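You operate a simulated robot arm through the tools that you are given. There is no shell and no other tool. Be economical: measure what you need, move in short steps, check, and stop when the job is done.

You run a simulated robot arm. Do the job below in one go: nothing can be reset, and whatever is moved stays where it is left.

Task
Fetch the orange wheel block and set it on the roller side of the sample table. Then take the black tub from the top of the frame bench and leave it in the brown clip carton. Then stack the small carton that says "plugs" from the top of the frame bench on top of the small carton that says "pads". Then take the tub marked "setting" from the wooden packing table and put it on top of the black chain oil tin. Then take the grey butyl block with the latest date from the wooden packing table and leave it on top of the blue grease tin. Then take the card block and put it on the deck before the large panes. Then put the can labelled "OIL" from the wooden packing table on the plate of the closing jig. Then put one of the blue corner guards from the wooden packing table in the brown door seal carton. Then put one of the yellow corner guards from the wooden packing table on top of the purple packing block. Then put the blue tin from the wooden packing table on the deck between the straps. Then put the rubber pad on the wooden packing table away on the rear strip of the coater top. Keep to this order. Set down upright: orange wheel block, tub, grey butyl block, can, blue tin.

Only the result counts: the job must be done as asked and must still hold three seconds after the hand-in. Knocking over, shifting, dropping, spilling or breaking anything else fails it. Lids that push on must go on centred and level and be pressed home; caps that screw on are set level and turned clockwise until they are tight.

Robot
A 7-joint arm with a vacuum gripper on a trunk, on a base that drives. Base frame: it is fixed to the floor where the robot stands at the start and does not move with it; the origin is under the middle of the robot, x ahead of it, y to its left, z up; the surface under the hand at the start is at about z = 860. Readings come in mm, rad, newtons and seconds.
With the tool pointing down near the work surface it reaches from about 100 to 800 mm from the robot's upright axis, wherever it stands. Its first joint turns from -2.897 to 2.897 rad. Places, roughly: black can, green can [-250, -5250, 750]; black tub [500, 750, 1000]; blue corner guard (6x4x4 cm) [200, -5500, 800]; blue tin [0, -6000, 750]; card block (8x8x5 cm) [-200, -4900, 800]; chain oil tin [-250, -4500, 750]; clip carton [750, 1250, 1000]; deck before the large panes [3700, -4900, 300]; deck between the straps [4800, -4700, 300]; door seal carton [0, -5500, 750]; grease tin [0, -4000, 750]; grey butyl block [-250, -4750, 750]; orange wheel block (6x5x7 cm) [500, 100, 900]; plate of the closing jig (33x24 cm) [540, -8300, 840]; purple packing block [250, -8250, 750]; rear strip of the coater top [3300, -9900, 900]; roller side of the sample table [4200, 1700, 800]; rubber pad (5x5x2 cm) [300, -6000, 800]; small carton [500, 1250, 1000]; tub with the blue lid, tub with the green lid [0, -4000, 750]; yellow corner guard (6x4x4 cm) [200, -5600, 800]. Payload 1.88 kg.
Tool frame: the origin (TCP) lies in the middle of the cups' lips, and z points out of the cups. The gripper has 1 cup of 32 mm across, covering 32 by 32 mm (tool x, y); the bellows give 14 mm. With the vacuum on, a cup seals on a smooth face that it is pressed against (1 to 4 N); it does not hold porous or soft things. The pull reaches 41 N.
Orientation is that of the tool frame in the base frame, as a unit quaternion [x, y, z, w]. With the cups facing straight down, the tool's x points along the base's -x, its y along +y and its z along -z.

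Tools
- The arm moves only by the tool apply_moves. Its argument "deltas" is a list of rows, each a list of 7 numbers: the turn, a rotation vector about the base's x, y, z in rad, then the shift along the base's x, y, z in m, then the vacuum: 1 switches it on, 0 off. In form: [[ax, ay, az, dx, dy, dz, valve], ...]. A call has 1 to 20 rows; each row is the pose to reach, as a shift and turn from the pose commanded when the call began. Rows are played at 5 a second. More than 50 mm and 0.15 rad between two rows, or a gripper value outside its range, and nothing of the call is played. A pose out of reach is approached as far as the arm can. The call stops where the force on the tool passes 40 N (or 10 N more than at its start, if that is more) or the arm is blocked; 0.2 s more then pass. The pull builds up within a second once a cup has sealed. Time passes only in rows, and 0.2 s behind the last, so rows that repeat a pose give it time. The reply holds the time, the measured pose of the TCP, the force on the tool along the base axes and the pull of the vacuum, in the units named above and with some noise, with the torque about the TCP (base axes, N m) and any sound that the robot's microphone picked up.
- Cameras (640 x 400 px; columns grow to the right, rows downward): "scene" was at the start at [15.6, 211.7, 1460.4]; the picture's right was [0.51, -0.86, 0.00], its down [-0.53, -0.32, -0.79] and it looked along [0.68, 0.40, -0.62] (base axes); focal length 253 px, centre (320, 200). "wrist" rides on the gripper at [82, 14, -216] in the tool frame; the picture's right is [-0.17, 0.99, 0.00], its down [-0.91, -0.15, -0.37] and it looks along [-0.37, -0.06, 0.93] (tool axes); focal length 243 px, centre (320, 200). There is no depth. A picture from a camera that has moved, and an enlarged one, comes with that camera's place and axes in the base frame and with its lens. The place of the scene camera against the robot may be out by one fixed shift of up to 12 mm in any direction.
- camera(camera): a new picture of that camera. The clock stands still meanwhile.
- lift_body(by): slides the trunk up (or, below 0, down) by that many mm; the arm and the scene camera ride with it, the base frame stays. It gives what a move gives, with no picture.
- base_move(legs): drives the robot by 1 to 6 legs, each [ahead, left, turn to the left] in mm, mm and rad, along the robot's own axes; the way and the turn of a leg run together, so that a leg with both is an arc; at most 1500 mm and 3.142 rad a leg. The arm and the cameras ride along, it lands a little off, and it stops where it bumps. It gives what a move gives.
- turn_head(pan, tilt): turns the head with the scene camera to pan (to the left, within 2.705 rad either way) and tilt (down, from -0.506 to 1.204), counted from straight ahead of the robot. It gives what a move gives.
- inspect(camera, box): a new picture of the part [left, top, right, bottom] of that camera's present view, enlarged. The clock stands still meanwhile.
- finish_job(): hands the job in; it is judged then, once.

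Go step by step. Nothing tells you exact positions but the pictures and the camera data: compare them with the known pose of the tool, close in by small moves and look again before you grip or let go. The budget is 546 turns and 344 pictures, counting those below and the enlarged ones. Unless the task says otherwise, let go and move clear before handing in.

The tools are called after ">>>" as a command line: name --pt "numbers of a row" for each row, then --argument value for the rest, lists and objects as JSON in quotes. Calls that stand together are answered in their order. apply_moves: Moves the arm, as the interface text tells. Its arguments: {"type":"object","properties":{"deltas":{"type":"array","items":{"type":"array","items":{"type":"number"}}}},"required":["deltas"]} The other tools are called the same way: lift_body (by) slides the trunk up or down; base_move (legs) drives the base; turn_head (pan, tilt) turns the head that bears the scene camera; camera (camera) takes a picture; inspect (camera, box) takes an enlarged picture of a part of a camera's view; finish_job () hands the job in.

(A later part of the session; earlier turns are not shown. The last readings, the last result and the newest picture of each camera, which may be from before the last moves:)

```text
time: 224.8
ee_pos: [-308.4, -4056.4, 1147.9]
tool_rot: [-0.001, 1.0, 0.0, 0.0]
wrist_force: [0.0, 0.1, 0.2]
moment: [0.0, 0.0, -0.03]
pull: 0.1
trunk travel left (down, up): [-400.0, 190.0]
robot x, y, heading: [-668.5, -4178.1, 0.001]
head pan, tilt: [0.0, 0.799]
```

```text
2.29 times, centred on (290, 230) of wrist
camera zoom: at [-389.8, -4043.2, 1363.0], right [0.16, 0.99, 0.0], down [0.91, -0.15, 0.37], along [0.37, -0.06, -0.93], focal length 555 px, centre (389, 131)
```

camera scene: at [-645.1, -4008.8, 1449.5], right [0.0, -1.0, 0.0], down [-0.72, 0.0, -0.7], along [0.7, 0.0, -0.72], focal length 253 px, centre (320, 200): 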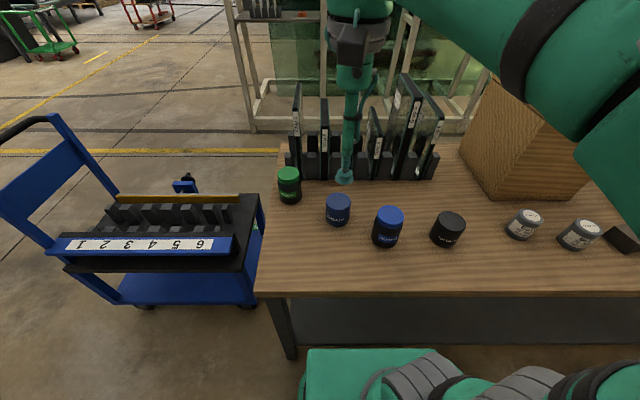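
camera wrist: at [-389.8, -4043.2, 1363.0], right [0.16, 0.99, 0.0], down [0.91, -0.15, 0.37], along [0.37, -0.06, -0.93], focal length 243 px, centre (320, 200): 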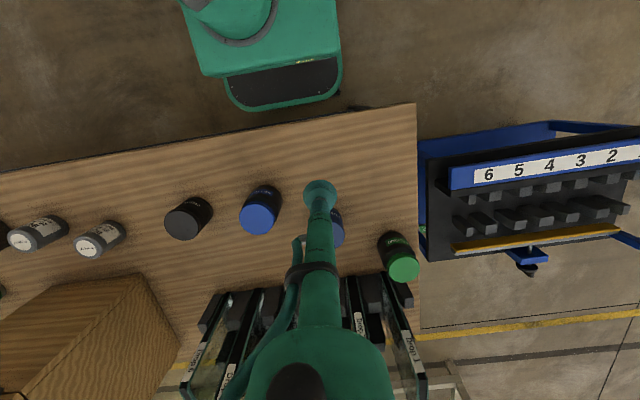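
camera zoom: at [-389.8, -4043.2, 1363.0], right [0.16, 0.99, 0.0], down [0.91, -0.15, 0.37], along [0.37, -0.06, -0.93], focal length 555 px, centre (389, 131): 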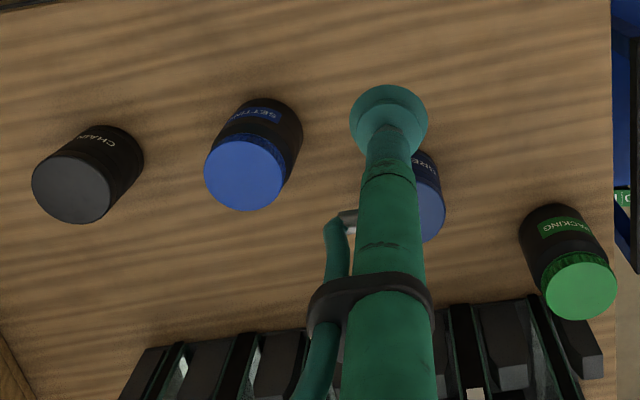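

SETTING is the blue-lid tub; latest date is 25 JUN 27 (vs 27 MAY 27). I'll move beside the SETTING tub for a second view to fix its height.

>>> apply_moves --pt "0 0 0 0.035 -0.03 0 0" --pt "0 0 0 0.07 -0.06 0 0" --pt "0 0 0 0.105 -0.09 0 0" --pt "0 0 0 0.13 -0.103 -0.02 0" --pt "0 0 0 0.13 -0.103 -0.06 0" --pt "0 0 0 0.13 -0.103 -0.1 0" --pt "0 0 0 0.13 -0.103 -0.14 0" --pt "0 0 0 0.13 -0.103 -0.14 0"

>>> camera --camera "wrist"

>>> inspect --camera "wrist" --box '[200, 110, 360, 220]'

```text
time: 226.6
ee_pos: [-179.0, -4162.5, 1008.3]
tool_rot: [-0.001, 1.0, 0.001, 0.001]
wrist_force: [-0.4, 0.0, 0.6]
moment: [0.0, 0.01, -0.01]
pull: 0.1
trunk travel left (down, up): [-400.0, 190.0]
robot x, y, heading: [-668.3, -4177.0, -0.0]
head pan, tilt: [0.0, 0.799]
```

```text
276 pictures are left
camera wrist: at [-259.5, -4148.3, 1223.4], right [0.16, 0.99, 0.0], down [0.91, -0.15, 0.37], along [0.37, -0.06, -0.93], focal length 243 px, centre (320, 200)
```

wrist: 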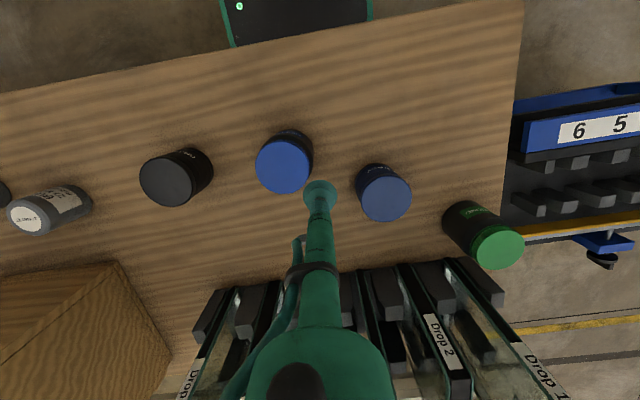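

```text
3.64 times, centred on (280, 165) of wrist
camera zoom: at [-259.5, -4148.3, 1223.4], right [0.16, 0.99, 0.0], down [0.91, -0.15, 0.37], along [0.37, -0.06, -0.93], focal length 882 px, centre (466, 327)
```

zoom: 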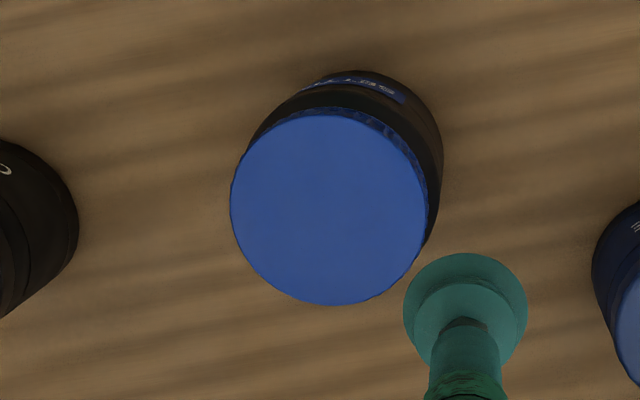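

>>> apply_moves --pt "0 0 0 -0.004 -0.03 0 0" --pt "0 0 0 -0.007 -0.05 0 0" --pt "0 0 0 -0.007 -0.05 -0.04 0" --pt "0 0 0 -0.007 -0.05 -0.08 0" --pt "0 0 0 -0.007 -0.05 -0.095 1" --pt "0 0 0 -0.007 -0.05 -0.1 1" --pt "0 0 0 -0.007 -0.05 -0.104 1" --pt "0 0 0 -0.007 -0.05 -0.108 1" --pt "0 0 0 -0.007 -0.05 -0.108 1"

```text
time: 228.6
ee_pos: [-185.9, -4210.0, 903.8]
tool_rot: [-0.002, 1.0, -0.001, 0.002]
wrist_force: [5.2, -6.9, 31.1]
moment: [0.01, 0.01, -0.02]
pull: 40.8
trunk travel left (down, up): [-400.0, 190.0]
robot x, y, heading: [-667.4, -4177.9, -0.005]
head pan, tilt: [0.0, 0.799]
```

Sealed. Lift and move beside the chain oil tin (≈(−188,−4386)) to measure its top.

>>> apply_moves --pt "0 0 0 0 0 0.03 1" --pt "0 0 0 0 0 0.07 1" --pt "0 0 0 0 0 0.11 1" --pt "0 0 0 0 0 0.15 1" --pt "0 0 0 0 -0.04 0.16 1" --pt "0 0 0 0 -0.08 0.16 1" --pt "0 0 0 0 -0.08 0.16 1"

>>> camera --camera "wrist"

>>> inspect --camera "wrist" --box '[180, 110, 360, 220]'

>>> inspect --camera "scene" --box '[330, 130, 530, 270]'

```text
time: 230.2
ee_pos: [-184.0, -4289.3, 1059.4]
tool_rot: [0.0, 1.0, 0.0, 0.0]
wrist_force: [0.1, 0.3, -1.2]
moment: [0.01, -0.04, -0.01]
pull: 40.8
trunk travel left (down, up): [-400.0, 190.0]
robot x, y, heading: [-667.4, -4176.0, -0.006]
head pan, tilt: [0.0, 0.799]
```

```text
274 pictures are left
camera wrist: at [-265.6, -4276.0, 1274.2], right [0.16, 0.99, 0.0], down [0.91, -0.15, 0.37], along [0.37, -0.06, -0.93], focal length 243 px, centre (320, 200)
```

wrist: 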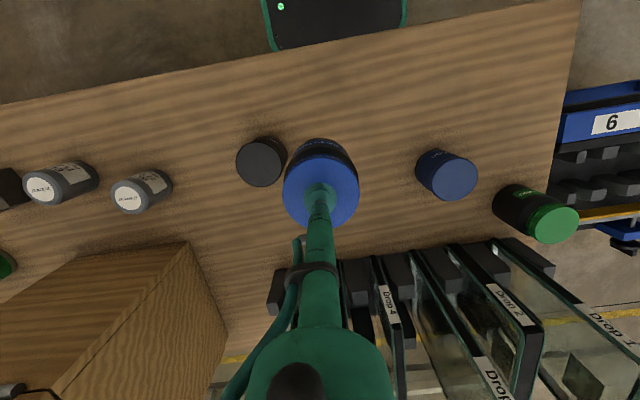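

```text
3.56 times, centred on (270, 165) of wrist
camera zoom: at [-265.6, -4276.0, 1274.2], right [0.16, 0.99, 0.0], down [0.91, -0.15, 0.37], along [0.37, -0.06, -0.93], focal length 863 px, centre (498, 324)
```

zoom: 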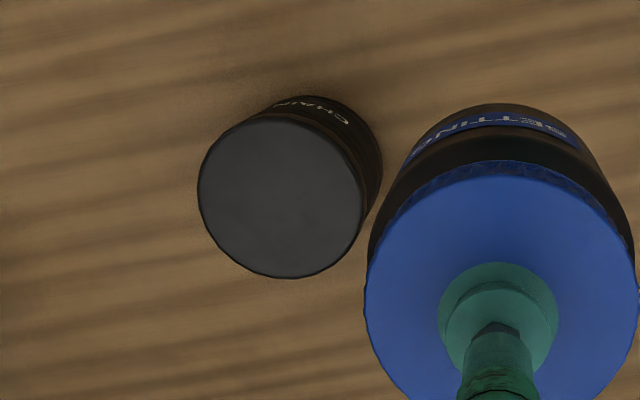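

```text
2.86 times, centred on (430, 200) of scene
camera zoom: at [-645.0, -4009.0, 1449.5], right [0.0, -1.0, 0.0], down [-0.72, 0.0, -0.7], along [0.7, 0.0, -0.72], focal length 722 px, centre (6, 200)
```

zoom: 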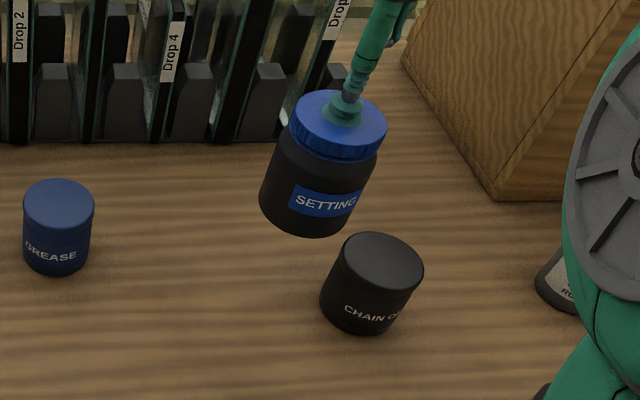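

Tin top centre ≈ (−187,−4392), z ≈ 879. I'll move above and part-way down, then look.

>>> apply_moves --pt "0 0 0 -0.001 -0.035 0 1" --pt "0 0 0 -0.002 -0.07 0 1" --pt "0 0 0 -0.003 -0.103 0 1" --pt "0 0 0 -0.003 -0.103 -0.03 1" --pt "0 0 0 -0.003 -0.103 -0.045 1" --pt "0 0 0 -0.003 -0.103 -0.045 1"

>>> turn_head --pan -0.5 --tilt 0.8

>>> camera --camera "scene"

>>> inspect --camera "wrist" --box '[240, 120, 400, 220]'

```text
time: 231.6
ee_pos: [-188.4, -4391.9, 1016.0]
tool_rot: [-0.001, 1.0, 0.001, 0.0]
wrist_force: [-0.1, 0.3, -1.8]
moment: [0.02, 0.01, 0.01]
pull: 40.7
trunk travel left (down, up): [-400.0, 190.0]
robot x, y, heading: [-665.9, -4178.2, -0.004]
head pan, tilt: [0.0, 0.799]
```

```text
time: 232.5
ee_pos: [-188.5, -4392.3, 1015.1]
tool_rot: [-0.001, 1.0, 0.001, 0.0]
wrist_force: [0.8, 0.3, -2.4]
moment: [0.03, 0.0, -0.03]
pull: 40.9
trunk travel left (down, up): [-400.0, 190.0]
robot x, y, heading: [-669.5, -4176.2, -0.003]
head pan, tilt: [-0.499, 0.799]
```

```text
271 pictures are left
camera scene: at [-655.0, -4047.3, 1449.4], right [-0.48, -0.88, 0.0], down [-0.63, 0.34, -0.7], along [0.61, -0.33, -0.72], focal length 253 px, centre (320, 200)
```

scene: 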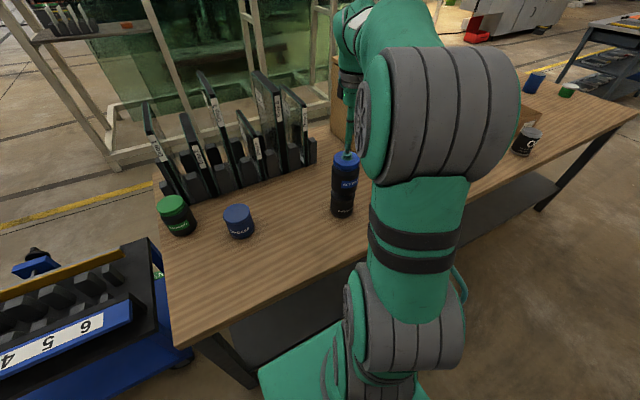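

```text
4.00 times, centred on (320, 170) of wrist
camera zoom: at [-269.8, -4378.5, 1230.3], right [0.16, 0.99, 0.0], down [0.91, -0.15, 0.37], along [0.37, -0.06, -0.93], focal length 970 px, centre (320, 320)
```

zoom: 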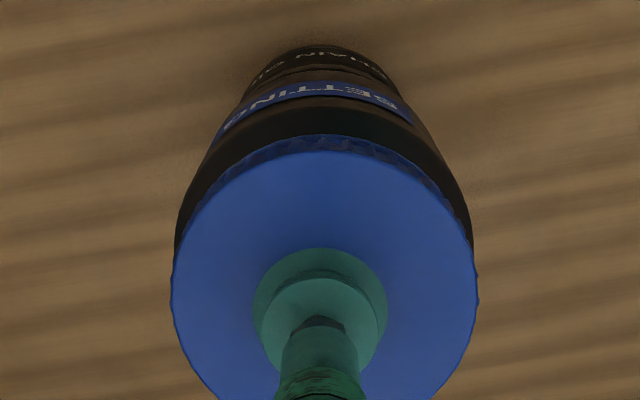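

>>> inspect --camera "scene" --box '[300, 140, 400, 230]'

```text
4.44 times, centred on (350, 185) of scene
camera zoom: at [-655.0, -4047.3, 1449.4], right [-0.48, -0.88, 0.0], down [-0.63, 0.34, -0.7], along [0.61, -0.33, -0.72], focal length 1122 px, centre (187, 267)
```

zoom: 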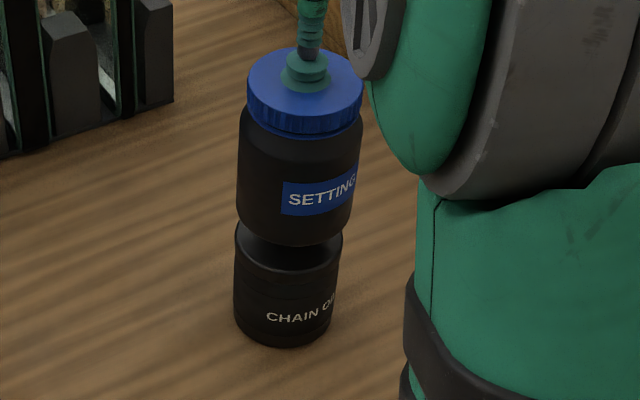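

>>> apply_moves --pt "0 0 0 0 0.001 -0.01 1" --pt "0 0 0 0 0.001 -0.016 1" --pt "0 0 0 0 0.001 -0.018 1" --pt "0 0 0 0 0.001 -0.018 1"

>>> inspect --camera "scene" --box '[300, 140, 400, 230]'

```text
time: 233.5
ee_pos: [-188.3, -4391.9, 995.5]
tool_rot: [-0.001, 1.0, 0.0, 0.0]
wrist_force: [-0.4, -0.2, -2.6]
moment: [0.03, -0.03, 0.01]
pull: 41.1
trunk travel left (down, up): [-400.0, 190.0]
robot x, y, heading: [-672.4, -4175.9, 0.0]
head pan, tilt: [-0.499, 0.799]
```

```text
4.44 times, centred on (350, 185) of scene
camera zoom: at [-655.0, -4047.4, 1449.4], right [-0.48, -0.88, 0.0], down [-0.63, 0.34, -0.7], along [0.61, -0.33, -0.72], focal length 1122 px, centre (187, 267)
```

zoom: 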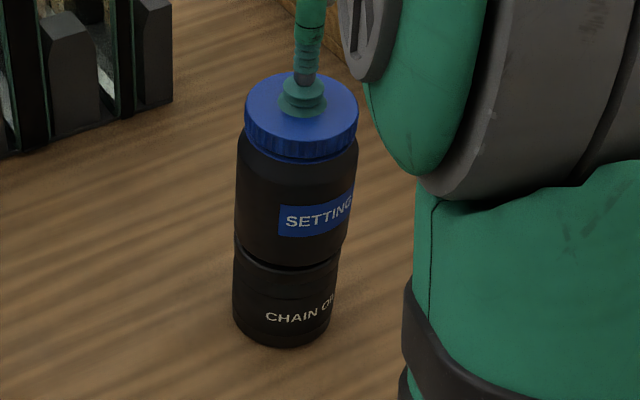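

>>> apply_moves --pt "0 0 0 0 0 -0.002 1" --pt "0 0 0 0 0 -0.004 1" --pt "0 0 0 0 0 -0.004 1"

```text
time: 234.3
ee_pos: [-188.2, -4391.5, 992.3]
tool_rot: [-0.001, 1.0, 0.001, 0.0]
wrist_force: [0.4, 0.4, -1.9]
moment: [0.01, -0.03, 0.01]
pull: 40.5
trunk travel left (down, up): [-400.0, 190.0]
robot x, y, heading: [-668.1, -4174.6, 0.005]
head pan, tilt: [-0.499, 0.799]
```

>>> apply_moves --pt "0 0 0 0 0 -0.002 1" --pt "0 0 0 0 0 -0.004 1" --pt "0 0 0 0 0 -0.004 1"

```text
time: 235.1
ee_pos: [-187.9, -4392.5, 992.2]
tool_rot: [-0.002, 1.0, 0.0, 0.001]
wrist_force: [1.4, 0.3, 5.9]
moment: [-0.01, 0.04, 0.0]
pull: 40.3
trunk travel left (down, up): [-400.0, 190.0]
robot x, y, heading: [-667.1, -4177.3, 0.0]
head pan, tilt: [-0.499, 0.799]
```

Contact with ~6 N. Release and rise.

>>> apply_moves --pt "0 0 0 0 0 0 0" --pt "0 0 0 0 0 0 0" --pt "0 0 0 0 0 0 0" --pt "0 0 0 0 0 0.005 0" --pt "0 0 0 0 0 0.03 0" --pt "0 0 0 0 0 0.07 0" --pt "0 0 0 0 0 0.12 0" --pt "0 0 0 0 -0.04 0.13 0" --pt "0 0 0 0 -0.09 0.13 0" --pt "0 0 0 0 -0.09 0.13 0"

>>> camera --camera "wrist"

>>> inspect --camera "scene" --box '[300, 120, 420, 230]'

```text
time: 237.3
ee_pos: [-189.0, -4484.7, 1118.6]
tool_rot: [-0.001, 1.0, 0.001, 0.001]
wrist_force: [0.2, 0.3, -0.4]
moment: [0.05, 0.01, -0.03]
pull: 0.0
trunk travel left (down, up): [-400.0, 190.0]
robot x, y, heading: [-668.6, -4175.9, -0.004]
head pan, tilt: [-0.499, 0.799]
```

```text
267 pictures are left
camera wrist: at [-270.4, -4471.9, 1333.9], right [0.16, 0.99, 0.0], down [0.91, -0.15, 0.37], along [0.37, -0.06, -0.93], focal length 243 px, centre (320, 200)
```

wrist: 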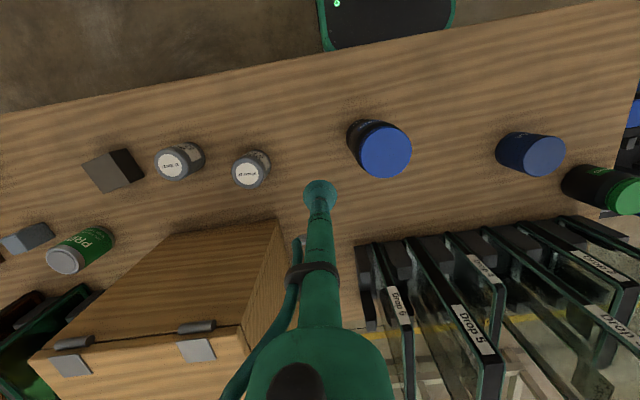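

```text
3.64 times, centred on (360, 175) of scene
camera zoom: at [-654.9, -4047.7, 1449.5], right [-0.48, -0.88, 0.0], down [-0.63, 0.34, -0.7], along [0.61, -0.33, -0.72], focal length 918 px, centre (174, 291)
```

zoom: 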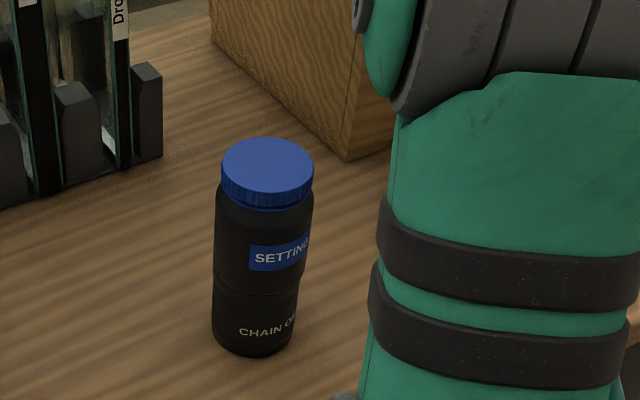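

Good stack. Next the 25 JUN butyl block, near (−208,−4767); I draw the arm in and drive right 500 mm.

>>> apply_moves --pt "0 0 0 -0.04 0.04 0.02 0" --pt "0 0 0 -0.08 0.08 0.03 0" --pt "0 0 0 -0.1 0.12 0.03 0" --pt "0 0 0 -0.1 0.16 0.03 0" --pt "0 0 0 -0.1 0.2 0.03 0" --pt "0 0 0 -0.1 0.23 0.03 0" --pt "0 0 0 -0.1 0.23 0.03 0"

>>> base_move --legs '[[0, -480, 0]]'

>>> turn_head --pan -0.1 --tilt 0.8

>>> camera --camera "wrist"

>>> camera --camera "scene"

```text
refused: row 1 steps farther than a row can; nothing moved
```

```text
time: 240.0
ee_pos: [-193.5, -4947.7, 1120.0]
tool_rot: [0.002, 1.0, 0.0, 0.0]
wrist_force: [0.1, 0.3, 0.3]
moment: [-0.03, -0.05, 0.01]
pull: 0.0
trunk travel left (down, up): [-400.0, 190.0]
robot x, y, heading: [-670.0, -4634.2, -0.014]
head pan, tilt: [-0.499, 0.799]
```

```text
time: 240.9
ee_pos: [-193.3, -4947.4, 1118.9]
tool_rot: [0.002, 1.0, 0.001, 0.0]
wrist_force: [0.4, 0.3, 0.7]
moment: [0.0, -0.01, 0.0]
pull: 0.0
trunk travel left (down, up): [-400.0, 190.0]
robot x, y, heading: [-670.1, -4634.9, -0.01]
head pan, tilt: [-0.099, 0.799]
```

```text
265 pictures are left
camera wrist: at [-274.6, -4933.9, 1333.9], right [0.17, 0.99, 0.0], down [0.91, -0.16, 0.37], along [0.37, -0.06, -0.93], focal length 243 px, centre (320, 200)
```

wrist: 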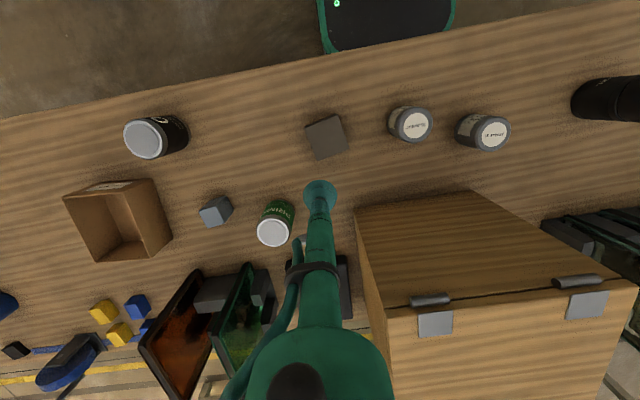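

```text
264 pictures are left
camera scene: at [-646.8, -4477.1, 1449.4], right [-0.11, -0.99, 0.0], down [-0.71, 0.08, -0.7], along [0.69, -0.08, -0.72], focal length 253 px, centre (320, 200)
```

scene: 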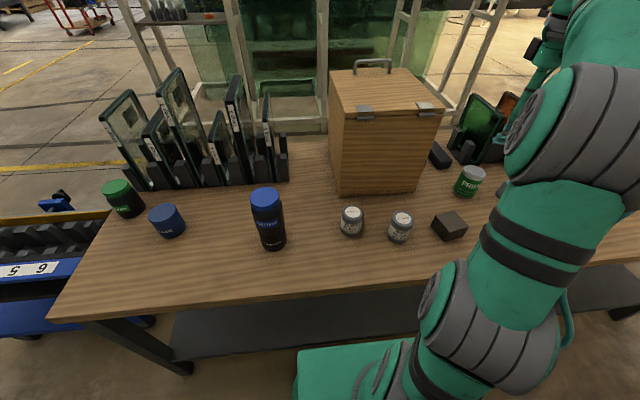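

>>> inspect --camera "wrist" --box '[290, 90, 530, 190]'

>>> inspect --camera "wrist" --box '[0, 100, 300, 380]'

```text
2.67 times, centred on (410, 140) of wrist
camera zoom: at [-274.6, -4933.9, 1333.9], right [0.17, 0.99, 0.0], down [0.91, -0.16, 0.37], along [0.37, -0.06, -0.93], focal length 647 px, centre (80, 360)
```

zoom: 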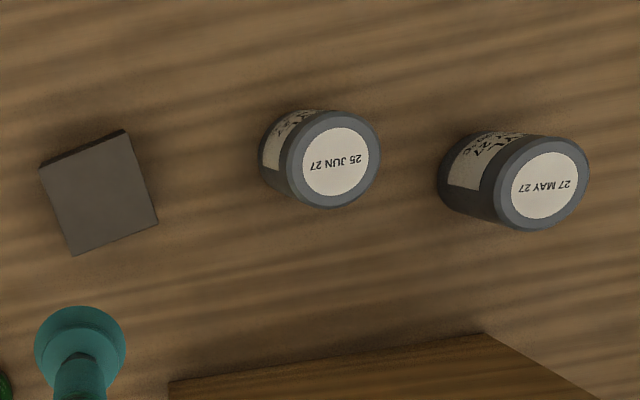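

```text
1.43 times, centred on (150, 240) of wrist
camera zoom: at [-274.6, -4933.9, 1333.9], right [0.17, 0.99, 0.0], down [0.91, -0.16, 0.37], along [0.37, -0.06, -0.93], focal length 347 px, centre (563, 143)
```

zoom: 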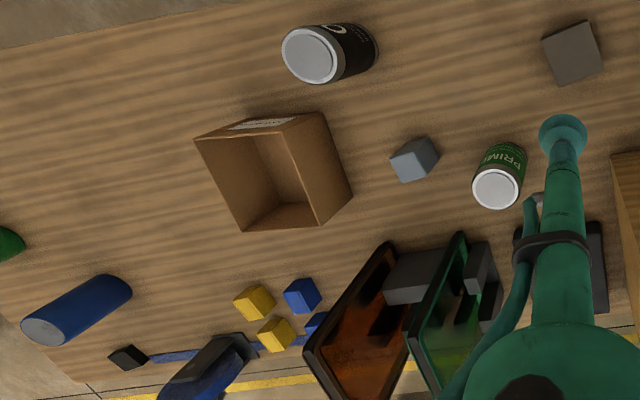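

25 JUN block's top is at about (−207,−4770), z ≈ 882. I go to it and press on.

>>> apply_moves --pt "0 0 0 -0.003 0.045 0 0" --pt "0 0 0 -0.006 0.09 0 0" --pt "0 0 0 -0.01 0.135 0 0" --pt "0 0 0 -0.014 0.178 0 0" --pt "0 0 0 -0.014 0.178 -0.05 0" --pt "0 0 0 -0.014 0.178 -0.1 0" --pt "0 0 0 -0.014 0.178 -0.15 0" --pt "0 0 0 -0.014 0.178 -0.15 0"

>>> inspect --camera "wrist" --box '[240, 120, 400, 220]'

```text
time: 242.7
ee_pos: [-207.0, -4768.3, 971.9]
tool_rot: [0.002, 1.0, 0.001, 0.0]
wrist_force: [0.6, 0.3, -0.2]
moment: [0.0, 0.02, 0.01]
pull: 0.1
trunk travel left (down, up): [-400.0, 190.0]
robot x, y, heading: [-672.0, -4633.3, -0.008]
head pan, tilt: [-0.099, 0.799]
```

```text
4.00 times, centred on (320, 170) of wrist
camera zoom: at [-288.4, -4754.9, 1186.3], right [0.17, 0.99, 0.0], down [0.91, -0.16, 0.37], along [0.37, -0.06, -0.93], focal length 970 px, centre (320, 320)
```

zoom: 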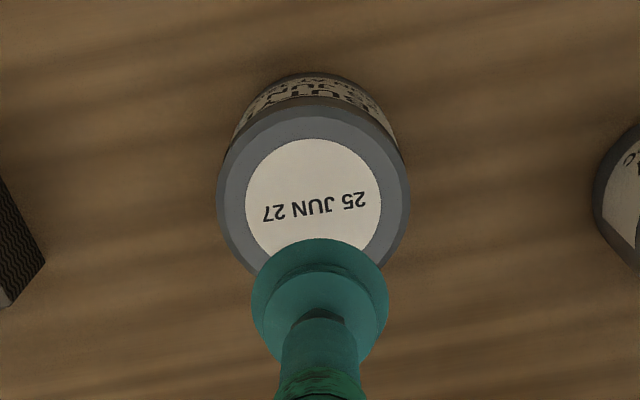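

>>> apply_moves --pt "0 0 0 0 -0.001 -0.04 0" --pt "0 0 0 0 -0.001 -0.075 1" --pt "0 0 0 0 -0.001 -0.085 1" --pt "0 0 0 0 -0.001 -0.089 1" --pt "0 0 0 0 -0.001 -0.092 1" --pt "0 0 0 0 -0.001 -0.092 1" --pt "0 0 0 0 -0.001 -0.092 1"

```text
time: 244.3
ee_pos: [-207.5, -4771.0, 880.4]
tool_rot: [0.002, 1.0, 0.0, 0.001]
wrist_force: [-3.3, -0.3, 27.7]
moment: [-0.01, 0.07, -0.09]
pull: 40.9
trunk travel left (down, up): [-400.0, 190.0]
robot x, y, heading: [-669.7, -4637.2, -0.006]
head pan, tilt: [-0.099, 0.799]
```

Sealed. Lift high (stack top is ~992) and drive left to the grease tin.

>>> apply_moves --pt "0 0 0 0 0 0.04 1" --pt "0 0 0 0 0 0.09 1" --pt "0 0 0 0 0 0.14 1" --pt "0 0 0 0 0 0.19 1" --pt "0 0 0 0 0 0.24 1" --pt "0 0 0 -0.04 0.02 0.26 1" --pt "0 0 0 -0.08 0.04 0.26 1" --pt "0 0 0 -0.08 0.08 0.26 1" --pt "0 0 0 -0.08 0.12 0.26 1" --pt "0 0 0 -0.08 0.12 0.26 1"

>>> base_move --legs '[[0, 500, 0]]'

>>> camera --camera "wrist"

```text
time: 246.5
ee_pos: [-288.8, -4651.3, 1139.2]
tool_rot: [0.002, 1.0, 0.001, 0.0]
wrist_force: [0.1, 0.3, -2.6]
moment: [-0.03, -0.03, 0.01]
pull: 40.9
trunk travel left (down, up): [-400.0, 190.0]
robot x, y, heading: [-668.3, -4637.5, -0.011]
head pan, tilt: [-0.099, 0.799]
```

```text
time: 249.5
ee_pos: [-283.9, -4145.9, 1138.6]
tool_rot: [0.001, 1.0, 0.0, 0.001]
wrist_force: [0.1, 0.2, -2.6]
moment: [-0.01, 0.01, -0.03]
pull: 40.5
trunk travel left (down, up): [-400.0, 190.0]
robot x, y, heading: [-668.4, -4133.3, -0.004]
head pan, tilt: [-0.099, 0.799]
```

```text
260 pictures are left
camera wrist: at [-365.9, -4132.0, 1353.6], right [0.17, 0.99, 0.0], down [0.91, -0.16, 0.37], along [0.37, -0.06, -0.93], focal length 243 px, centre (320, 200)
```

wrist: 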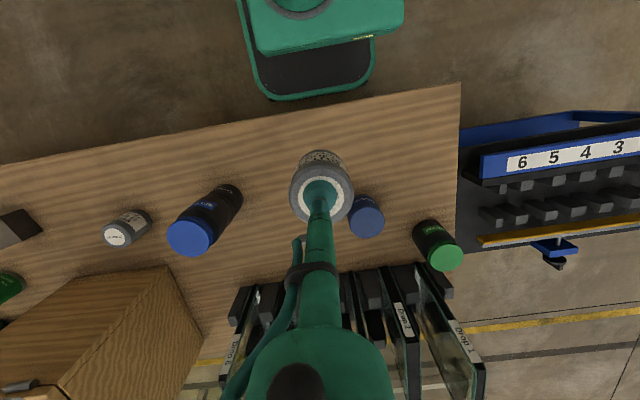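

>>> inspect --camera "wrist" --box '[310, 170, 420, 250]'

>>> apply_moves --pt "0 0 0 0.04 0 0 1" --pt "0 0 0 0.08 0 0 1" --pt "0 0 0 0.12 0 0 1" --pt "0 0 0 0.165 0 0 1" --pt "0 0 0 0.165 0 -0.04 1" --pt "0 0 0 0.165 0 -0.06 1" --pt "0 0 0 0.165 0 -0.06 1"

>>> inspect --camera "wrist" --box '[280, 120, 440, 220]'

```text
5.00 times, centred on (365, 210) of wrist
camera zoom: at [-365.9, -4132.0, 1353.6], right [0.17, 0.99, 0.0], down [0.91, -0.16, 0.37], along [0.37, -0.06, -0.93], focal length 1213 px, centre (95, 150)
```

zoom: 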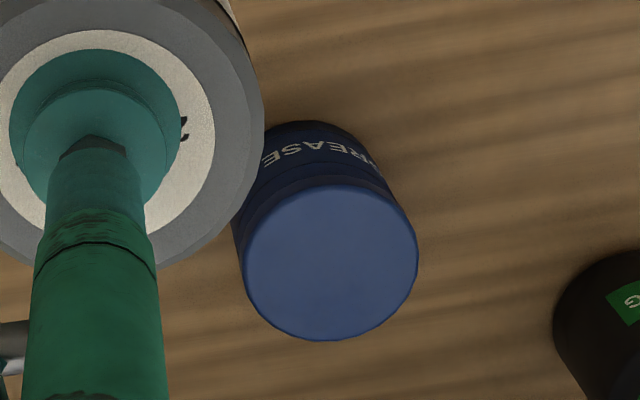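

```text
time: 251.1
ee_pos: [-116.2, -4149.1, 1078.1]
tool_rot: [0.0, 1.0, 0.0, 0.001]
wrist_force: [0.4, 0.4, -1.8]
moment: [0.03, 0.02, 0.0]
pull: 40.6
trunk travel left (down, up): [-400.0, 190.0]
robot x, y, heading: [-669.3, -4133.2, -0.008]
head pan, tilt: [-0.099, 0.799]
```

```text
4.00 times, centred on (360, 170) of wrist
camera zoom: at [-197.9, -4134.3, 1292.8], right [0.17, 0.99, 0.0], down [0.91, -0.15, 0.37], along [0.37, -0.06, -0.93], focal length 970 px, centre (160, 320)
```

zoom: 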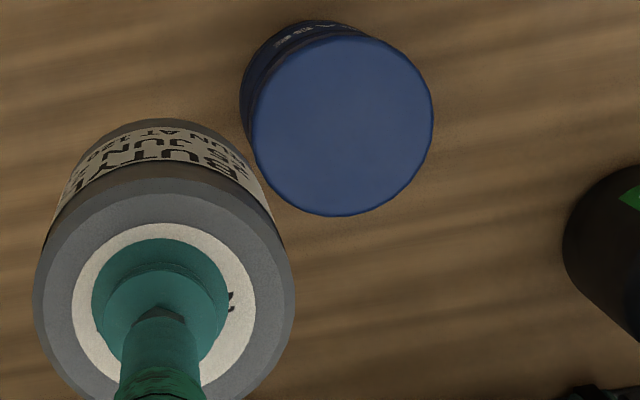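

Grease tin top ≈ (−107,−4070), z ≈ 877. Move over and part-way down.

>>> apply_moves --pt "0 0 0 0.005 0.04 0 1" --pt "0 0 0 0.009 0.079 0 1" --pt "0 0 0 0.009 0.079 -0.04 1" --pt "0 0 0 0.009 0.079 -0.08 1" --pt "0 0 0 0.009 0.079 -0.095 1" --pt "0 0 0 0.009 0.079 -0.095 1"

>>> inspect --camera "scene" --box '[200, 120, 380, 260]'

```text
time: 252.5
ee_pos: [-110.8, -4067.2, 984.2]
tool_rot: [0.0, 1.0, 0.001, 0.0]
wrist_force: [-0.2, 0.5, -2.3]
moment: [0.01, 0.0, 0.0]
pull: 40.9
trunk travel left (down, up): [-400.0, 190.0]
robot x, y, heading: [-666.6, -4133.1, -0.006]
head pan, tilt: [-0.099, 0.799]
```

```text
2.86 times, centred on (290, 190) of scene
camera zoom: at [-643.7, -3971.8, 1449.4], right [-0.1, -0.99, 0.0], down [-0.71, 0.07, -0.7], along [0.69, -0.07, -0.72], focal length 722 px, centre (406, 229)
```

zoom: 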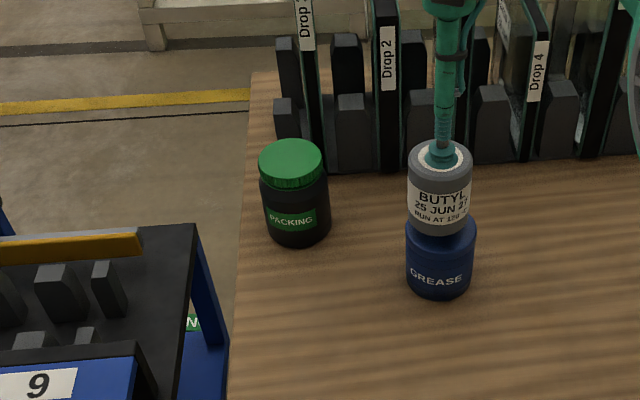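

>>> apply_moves --pt "0 0 0 0.001 -0.001 -0.008 1" --pt "0 0 0 0.001 -0.001 -0.012 1" --pt "0 0 0 0.001 -0.001 -0.014 1" --pt "0 0 0 0.001 -0.001 -0.016 1" --pt "0 0 0 0.001 -0.001 -0.016 1"

>>> inspect --camera "scene" --box '[250, 150, 350, 230]'

```text
time: 253.7
ee_pos: [-108.2, -4065.9, 967.8]
tool_rot: [0.001, 1.0, 0.001, 0.0]
wrist_force: [-0.4, 0.0, -1.7]
moment: [-0.01, 0.02, 0.01]
pull: 41.3
trunk travel left (down, up): [-400.0, 190.0]
robot x, y, heading: [-666.0, -4131.3, -0.004]
head pan, tilt: [-0.099, 0.799]
```

```text
5.00 times, centred on (300, 190) of scene
camera zoom: at [-643.7, -3971.8, 1449.4], right [-0.1, -0.99, 0.0], down [-0.71, 0.07, -0.7], along [0.69, -0.07, -0.72], focal length 1263 px, centre (420, 250)
```

zoom: 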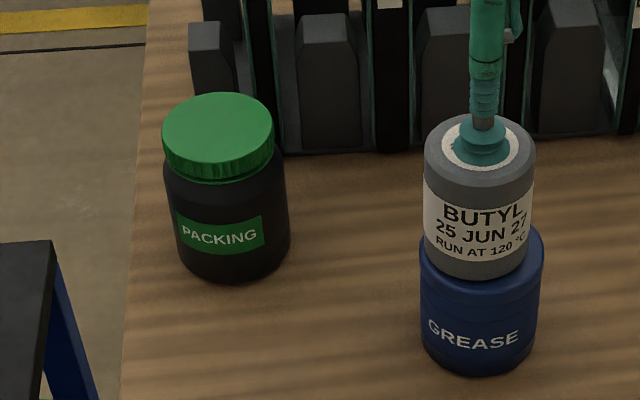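

>>> apply_moves --pt "0 0 0 0 -0.003 -0.002 1" --pt "0 0 0 0 -0.003 -0.004 1" --pt "0 0 0 0 -0.003 -0.006 1" --pt "0 0 0 0 -0.003 -0.006 1"

```text
time: 254.7
ee_pos: [-108.9, -4070.6, 965.0]
tool_rot: [0.001, 1.0, 0.001, 0.004]
wrist_force: [-0.4, -0.7, 23.8]
moment: [-0.04, 0.12, -0.06]
pull: 40.4
trunk travel left (down, up): [-400.0, 190.0]
robot x, y, heading: [-669.3, -4127.8, -0.007]
head pan, tilt: [-0.099, 0.799]
```

>>> apply_moves --pt "0 0 0 0 0 0.002 1" --pt "0 0 0 0 0 0.002 0" --pt "0 0 0 0 0 0.002 0" --pt "0 0 0 0 0 0.002 0" --pt "0 0 0 0 0 0.006 0" --pt "0 0 0 0 0 0.03 0" --pt "0 0 0 0 0 0.07 0" --pt "0 0 0 0 0 0.12 0" --pt "0 0 0 -0.04 0 0.14 0" --pt "0 0 0 -0.08 0 0.14 0" --pt "0 0 0 -0.12 0 0.14 0" --pt "0 0 0 -0.16 0 0.16 0" --pt "0 0 0 -0.2 0 0.18 0" --pt "0 0 0 -0.2 0 0.18 0"

>>> inspect --camera "scene" --box '[250, 130, 400, 230]'

>>> base_move --legs '[[0, -500, 0]]'

>>> camera --camera "wrist"

```text
time: 257.7
ee_pos: [-309.1, -4072.1, 1142.6]
tool_rot: [0.001, 1.0, 0.001, 0.0]
wrist_force: [0.1, -0.2, -0.5]
moment: [-0.04, -0.04, 0.0]
pull: 0.0
trunk travel left (down, up): [-400.0, 190.0]
robot x, y, heading: [-666.5, -4131.9, -0.005]
head pan, tilt: [-0.099, 0.799]
```

```text
4.00 times, centred on (325, 180) of scene
camera zoom: at [-644.2, -3971.9, 1449.4], right [-0.1, -0.99, 0.0], down [-0.71, 0.08, -0.7], along [0.69, -0.07, -0.72], focal length 1010 px, centre (300, 280)
```

zoom: 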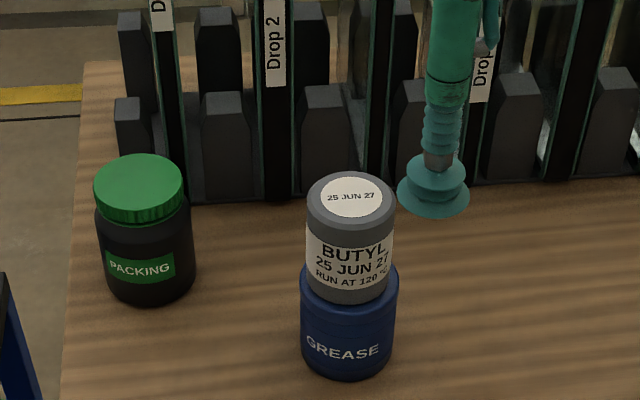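

```text
time: 260.6
ee_pos: [-312.0, -4575.8, 1142.0]
tool_rot: [0.005, 1.0, 0.001, 0.0]
wrist_force: [1.3, 0.3, 0.8]
moment: [-0.04, -0.01, 0.01]
pull: 0.0
trunk travel left (down, up): [-400.0, 190.0]
robot x, y, heading: [-670.7, -4634.7, -0.006]
head pan, tilt: [-0.099, 0.799]
```

```text
254 pictures are left
camera wrist: at [-393.9, -4560.9, 1357.0], right [0.18, 0.98, 0.0], down [0.91, -0.16, 0.37], along [0.37, -0.06, -0.93], focal length 243 px, centre (320, 200)
```

wrist: 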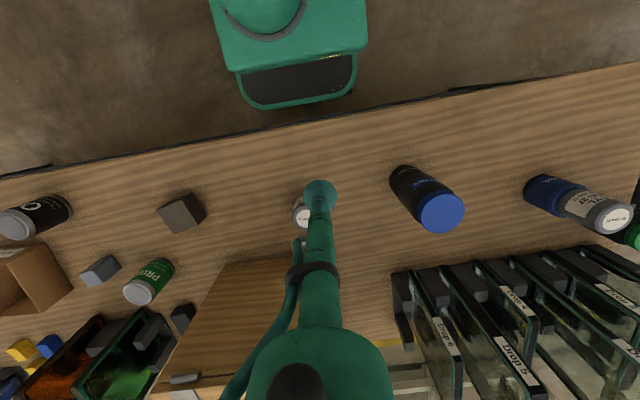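

Butyl block placed. Now the card block at about (−209,−4929); I'll hover just beyond it (crate front is at x≈0, so stay below that).

>>> apply_moves --pt "0 0 0 0.01 -0.045 0 0" --pt "0 0 0 0.025 -0.09 0 0" --pt "0 0 0 0.04 -0.135 0 0" --pt "0 0 0 0.055 -0.18 0 0" --pt "0 0 0 0.07 -0.225 0 0" --pt "0 0 0 0.09 -0.27 0 0" --pt "0 0 0 0.11 -0.31 0 0" --pt "0 0 0 0.13 -0.353 0 0" --pt "0 0 0 0.148 -0.353 -0.045 0" --pt "0 0 0 0.148 -0.353 -0.09 0" --pt "0 0 0 0.148 -0.353 -0.135 0" --pt "0 0 0 0.148 -0.353 -0.16 0" --pt "0 0 0 0.148 -0.353 -0.16 0"

>>> inspect --camera "wrist" --box '[230, 90, 410, 210]'

```text
time: 263.4
ee_pos: [-163.7, -4928.9, 981.3]
tool_rot: [0.004, 1.0, 0.001, -0.001]
wrist_force: [0.1, -1.5, 0.8]
moment: [-0.02, 0.0, 0.0]
pull: 0.1
trunk travel left (down, up): [-400.0, 190.0]
robot x, y, heading: [-669.1, -4631.2, -0.01]
head pan, tilt: [-0.099, 0.799]
```

```text
3.33 times, centred on (320, 150) of wrist
camera zoom: at [-245.4, -4913.8, 1195.5], right [0.17, 0.98, 0.0], down [0.91, -0.16, 0.37], along [0.37, -0.06, -0.93], focal length 809 px, centre (320, 367)
```

zoom: 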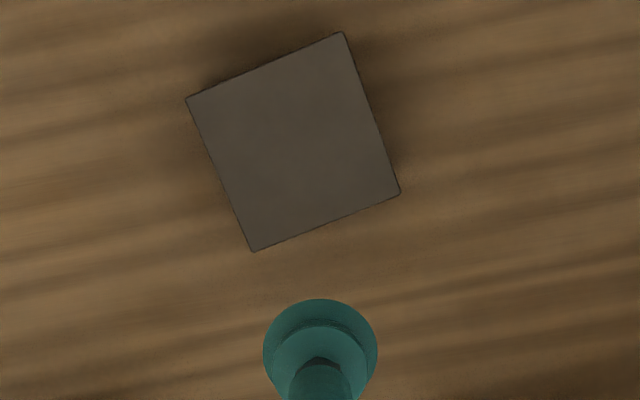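

>>> apply_moves --pt "0 0 0 0.01 0 -0.04 0" --pt "0 0 0 0.02 0 -0.08 0" --pt "0 0 0 0.02 0 -0.08 0"

>>> inspect --camera "wrist" --box '[200, 20, 440, 180]'

```text
time: 264.2
ee_pos: [-144.7, -4928.0, 903.8]
tool_rot: [0.005, 1.0, 0.001, -0.001]
wrist_force: [0.4, -0.5, -0.6]
moment: [0.02, 0.01, 0.0]
pull: 0.1
trunk travel left (down, up): [-400.0, 190.0]
robot x, y, heading: [-668.9, -4631.3, -0.011]
head pan, tilt: [-0.099, 0.799]
```

```text
2.50 times, centred on (320, 100) of wrist
camera zoom: at [-226.1, -4913.6, 1118.8], right [0.18, 0.98, 0.0], down [0.91, -0.16, 0.37], along [0.37, -0.06, -0.93], focal length 606 px, centre (320, 450)
```

zoom: 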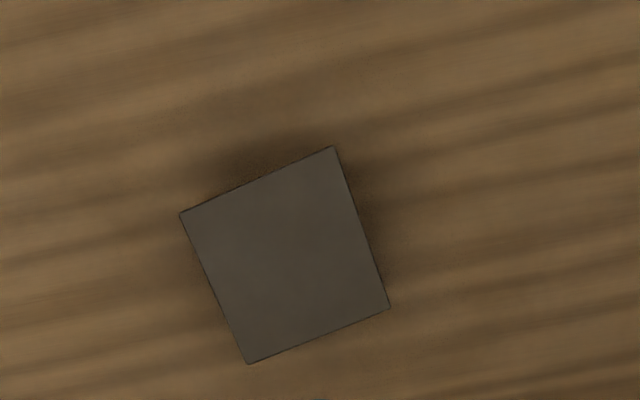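

Block top z≈850 centred (−208,−4930). I'll go over it and press.

>>> apply_moves --pt "0 0 0 -0.035 -0.001 0 0" --pt "0 0 0 -0.063 -0.002 0 0" --pt "0 0 0 -0.063 -0.002 -0.035 1" --pt "0 0 0 -0.063 -0.002 -0.045 1" --pt "0 0 0 -0.063 -0.002 -0.05 1" --pt "0 0 0 -0.063 -0.002 -0.054 1" --pt "0 0 0 -0.063 -0.002 -0.058 1" --pt "0 0 0 -0.063 -0.002 -0.058 1" --pt "0 0 0 -0.063 -0.002 -0.058 1"

```text
time: 266.2
ee_pos: [-206.9, -4929.8, 845.9]
tool_rot: [0.005, 1.0, -0.001, 0.003]
wrist_force: [6.3, 5.0, 29.0]
moment: [0.06, 0.07, -0.01]
pull: 41.1
trunk travel left (down, up): [-400.0, 190.0]
robot x, y, heading: [-673.2, -4632.8, -0.015]
head pan, tilt: [-0.099, 0.799]
```

Sealed. Lift, tuck in, and drive out of the lane toward the pane trolley.

>>> apply_moves --pt "0 0 0 0 0 0.04 1" --pt "0 0 0 0 0 0.09 1" --pt "0 0 0 0 0 0.14 1" --pt "0 0 0 0 0 0.19 1" --pt "0 0 0 0 0 0.24 1" --pt "0 0 0 -0.02 0.04 0.25 1" --pt "0 0 0 -0.04 0.08 0.27 1" --pt "0 0 0 -0.06 0.12 0.29 1" --pt "0 0 0 -0.08 0.16 0.3 1" --pt "0 0 0 -0.1 0.2 0.3 1" --pt "0 0 0 -0.12 0.24 0.3 1" --pt "0 0 0 -0.12 0.28 0.3 1" --pt "0 0 0 -0.12 0.28 0.3 1"

>>> base_move --legs '[[0, 0, 0.012], [0, 1150, 0], [0, 1150, 0], [1300, 0, 0], [1300, 0, 0]]'

>>> turn_head --pan -0.7 --tilt 0.35

>>> camera --camera "scene"

```text
time: 269.0
ee_pos: [-330.0, -4654.0, 1147.9]
tool_rot: [0.005, 1.0, 0.0, -0.001]
wrist_force: [0.0, 0.7, 0.2]
moment: [-0.01, -0.01, 0.0]
pull: 41.0
trunk travel left (down, up): [-400.0, 190.0]
robot x, y, heading: [-667.8, -4633.3, -0.011]
head pan, tilt: [-0.099, 0.799]
```

```text
time: 293.1
ee_pos: [2267.3, -2182.5, 1148.7]
tool_rot: [-0.036, 0.999, 0.001, -0.001]
wrist_force: [-0.5, 0.8, -0.4]
moment: [-0.01, 0.01, -0.03]
pull: 40.7
trunk travel left (down, up): [-400.0, 190.0]
robot x, y, heading: [1923.9, -2187.5, 0.068]
head pan, tilt: [-0.099, 0.799]
```

```text
time: 294.1
ee_pos: [2266.9, -2182.5, 1148.0]
tool_rot: [-0.037, 0.999, 0.001, 0.001]
wrist_force: [-0.3, 0.4, -0.8]
moment: [0.01, 0.0, -0.03]
pull: 40.3
trunk travel left (down, up): [-400.0, 190.0]
robot x, y, heading: [1922.9, -2185.1, 0.066]
head pan, tilt: [-0.7, 0.351]
```

```text
251 pictures are left
camera scene: at [1931.0, -2079.9, 1489.0], right [-0.59, -0.81, 0.0], down [-0.28, 0.2, -0.94], along [0.76, -0.55, -0.34], focal length 253 px, centre (320, 200)
```

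scene: 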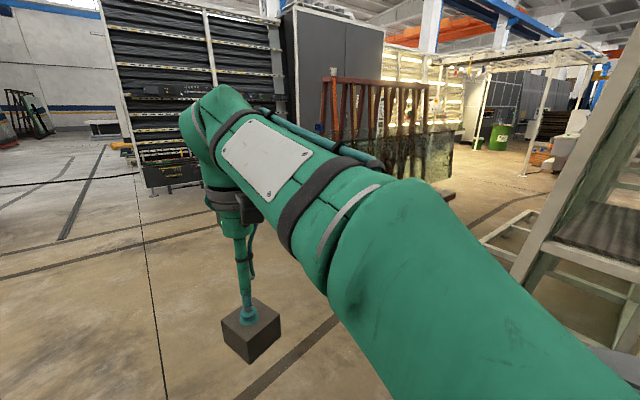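

>>> base_move --legs '[[0, 0, -0.066], [1200, 0, 0], [400, -200, 0]]'

>>> turn_head --pan -1.6 --tilt 0.4

>>> camera --camera "scene"

```text
time: 302.8
ee_pos: [3842.5, -2389.5, 1149.0]
tool_rot: [-0.006, 1.0, 0.001, -0.001]
wrist_force: [0.3, 0.3, -0.2]
moment: [0.02, -0.01, -0.01]
pull: 40.8
trunk travel left (down, up): [-400.0, 190.0]
robot x, y, heading: [3501.9, -2377.0, 0.005]
head pan, tilt: [-0.7, 0.351]
```

```text
time: 304.0
ee_pos: [3843.2, -2390.5, 1148.5]
tool_rot: [-0.006, 1.0, 0.001, 0.0]
wrist_force: [0.0, -0.2, 0.0]
moment: [-0.01, 0.01, 0.03]
pull: 40.6
trunk travel left (down, up): [-400.0, 190.0]
robot x, y, heading: [3502.4, -2376.2, 0.005]
head pan, tilt: [-1.6, 0.4]
```

```text
250 pictures are left
camera scene: at [3440.3, -2300.1, 1484.5], right [-1.0, 0.02, 0.0], down [0.01, 0.39, -0.92], along [-0.02, -0.92, -0.39], focal length 253 px, centre (320, 200)
```

scene: 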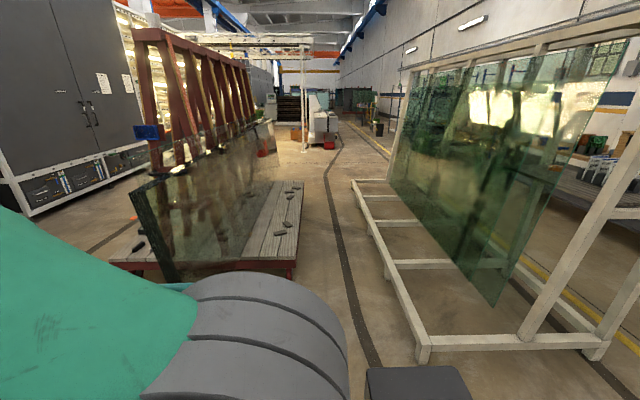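

>>> inspect --camera "scene" --box '[100, 130, 360, 290]'

```text
2.46 times, centred on (230, 210) of scene
camera zoom: at [3440.3, -2300.1, 1484.5], right [-1.0, 0.02, 0.0], down [0.01, 0.39, -0.92], along [-0.02, -0.92, -0.39], focal length 622 px, centre (542, 175)
```

zoom: 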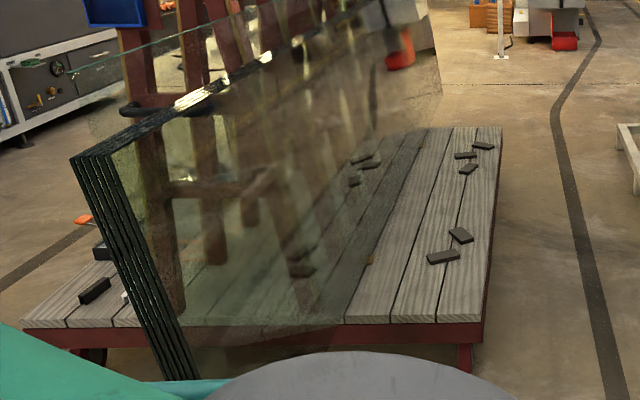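

The free strip of deck between the clip clusters centres about (3720,−4800). I'll drive down the lane (x≈3205) between the white rack and the trolley.

>>> base_move --legs '[[-300, -250, -0.004], [0, -800, 0]]'

>>> camera --camera "scene"

```text
time: 310.3
ee_pos: [3533.5, -3445.8, 1149.0]
tool_rot: [0.01, 1.0, 0.0, 0.0]
wrist_force: [0.5, -0.5, -0.7]
moment: [0.0, -0.03, -0.01]
pull: 40.9
trunk travel left (down, up): [-400.0, 190.0]
robot x, y, heading: [3192.0, -3421.9, -0.029]
head pan, tilt: [-1.6, 0.4]
```

```text
248 pictures are left
camera scene: at [3133.5, -3343.1, 1484.5], right [-1.0, 0.05, 0.0], down [0.02, 0.39, -0.92], along [-0.05, -0.92, -0.39], focal length 253 px, centre (320, 200)
```

scene: 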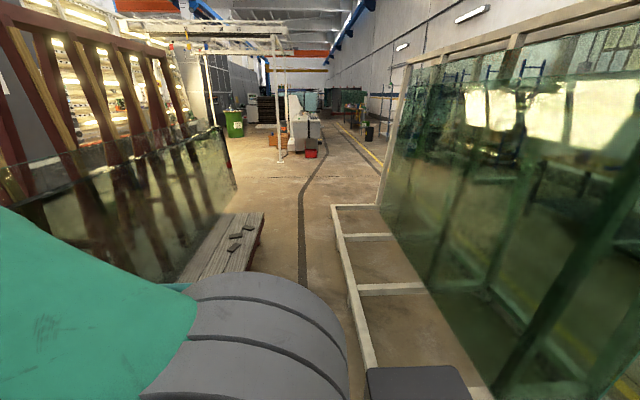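

>>> base_move --legs '[[0, 0, 0.029], [25, -650, 0], [0, -650, 0]]'

>>> turn_head --pan -0.4 --tilt 0.9

>>> camera --camera "scene"

>>> camera --camera "wrist"

```text
time: 317.5
ee_pos: [3548.0, -4757.9, 1147.9]
tool_rot: [0.002, 1.0, 0.001, 0.0]
wrist_force: [0.4, -0.5, -1.2]
moment: [-0.02, 0.01, -0.03]
pull: 40.6
trunk travel left (down, up): [-400.0, 190.0]
robot x, y, heading: [3205.9, -4737.9, -0.016]
head pan, tilt: [-1.6, 0.4]
```

```text
time: 318.9
ee_pos: [3548.3, -4756.9, 1148.0]
tool_rot: [0.003, 1.0, 0.001, -0.001]
wrist_force: [0.6, 0.7, 0.5]
moment: [-0.02, 0.01, 0.04]
pull: 40.8
trunk travel left (down, up): [-400.0, 190.0]
robot x, y, heading: [3205.1, -4736.3, -0.008]
head pan, tilt: [-0.4, 0.901]
```

```text
247 pictures are left
camera scene: at [3219.6, -4597.6, 1441.6], right [-0.4, -0.92, 0.0], down [-0.72, 0.31, -0.62], along [0.57, -0.25, -0.78], focal length 253 px, centre (320, 200)
```

scene: 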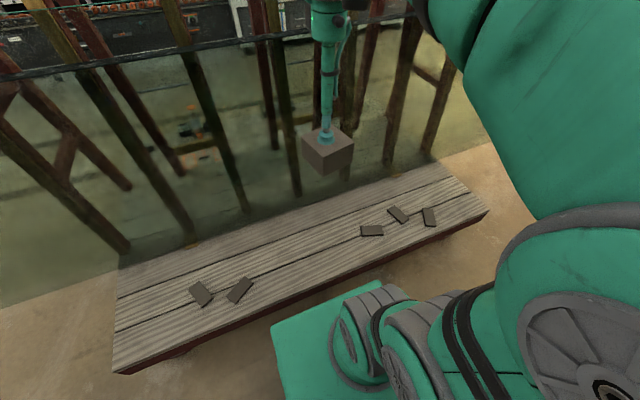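

```text
246 pictures are left
camera wrist: at [3466.8, -4742.8, 1363.1], right [0.17, 0.99, 0.0], down [0.91, -0.16, 0.37], along [0.37, -0.06, -0.93], focal length 243 px, centre (320, 200)
```

wrist: 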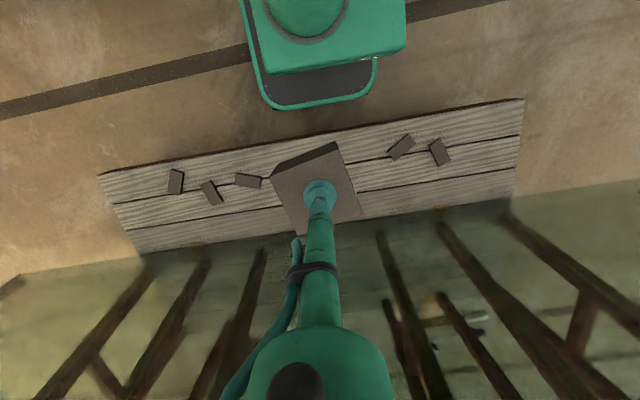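

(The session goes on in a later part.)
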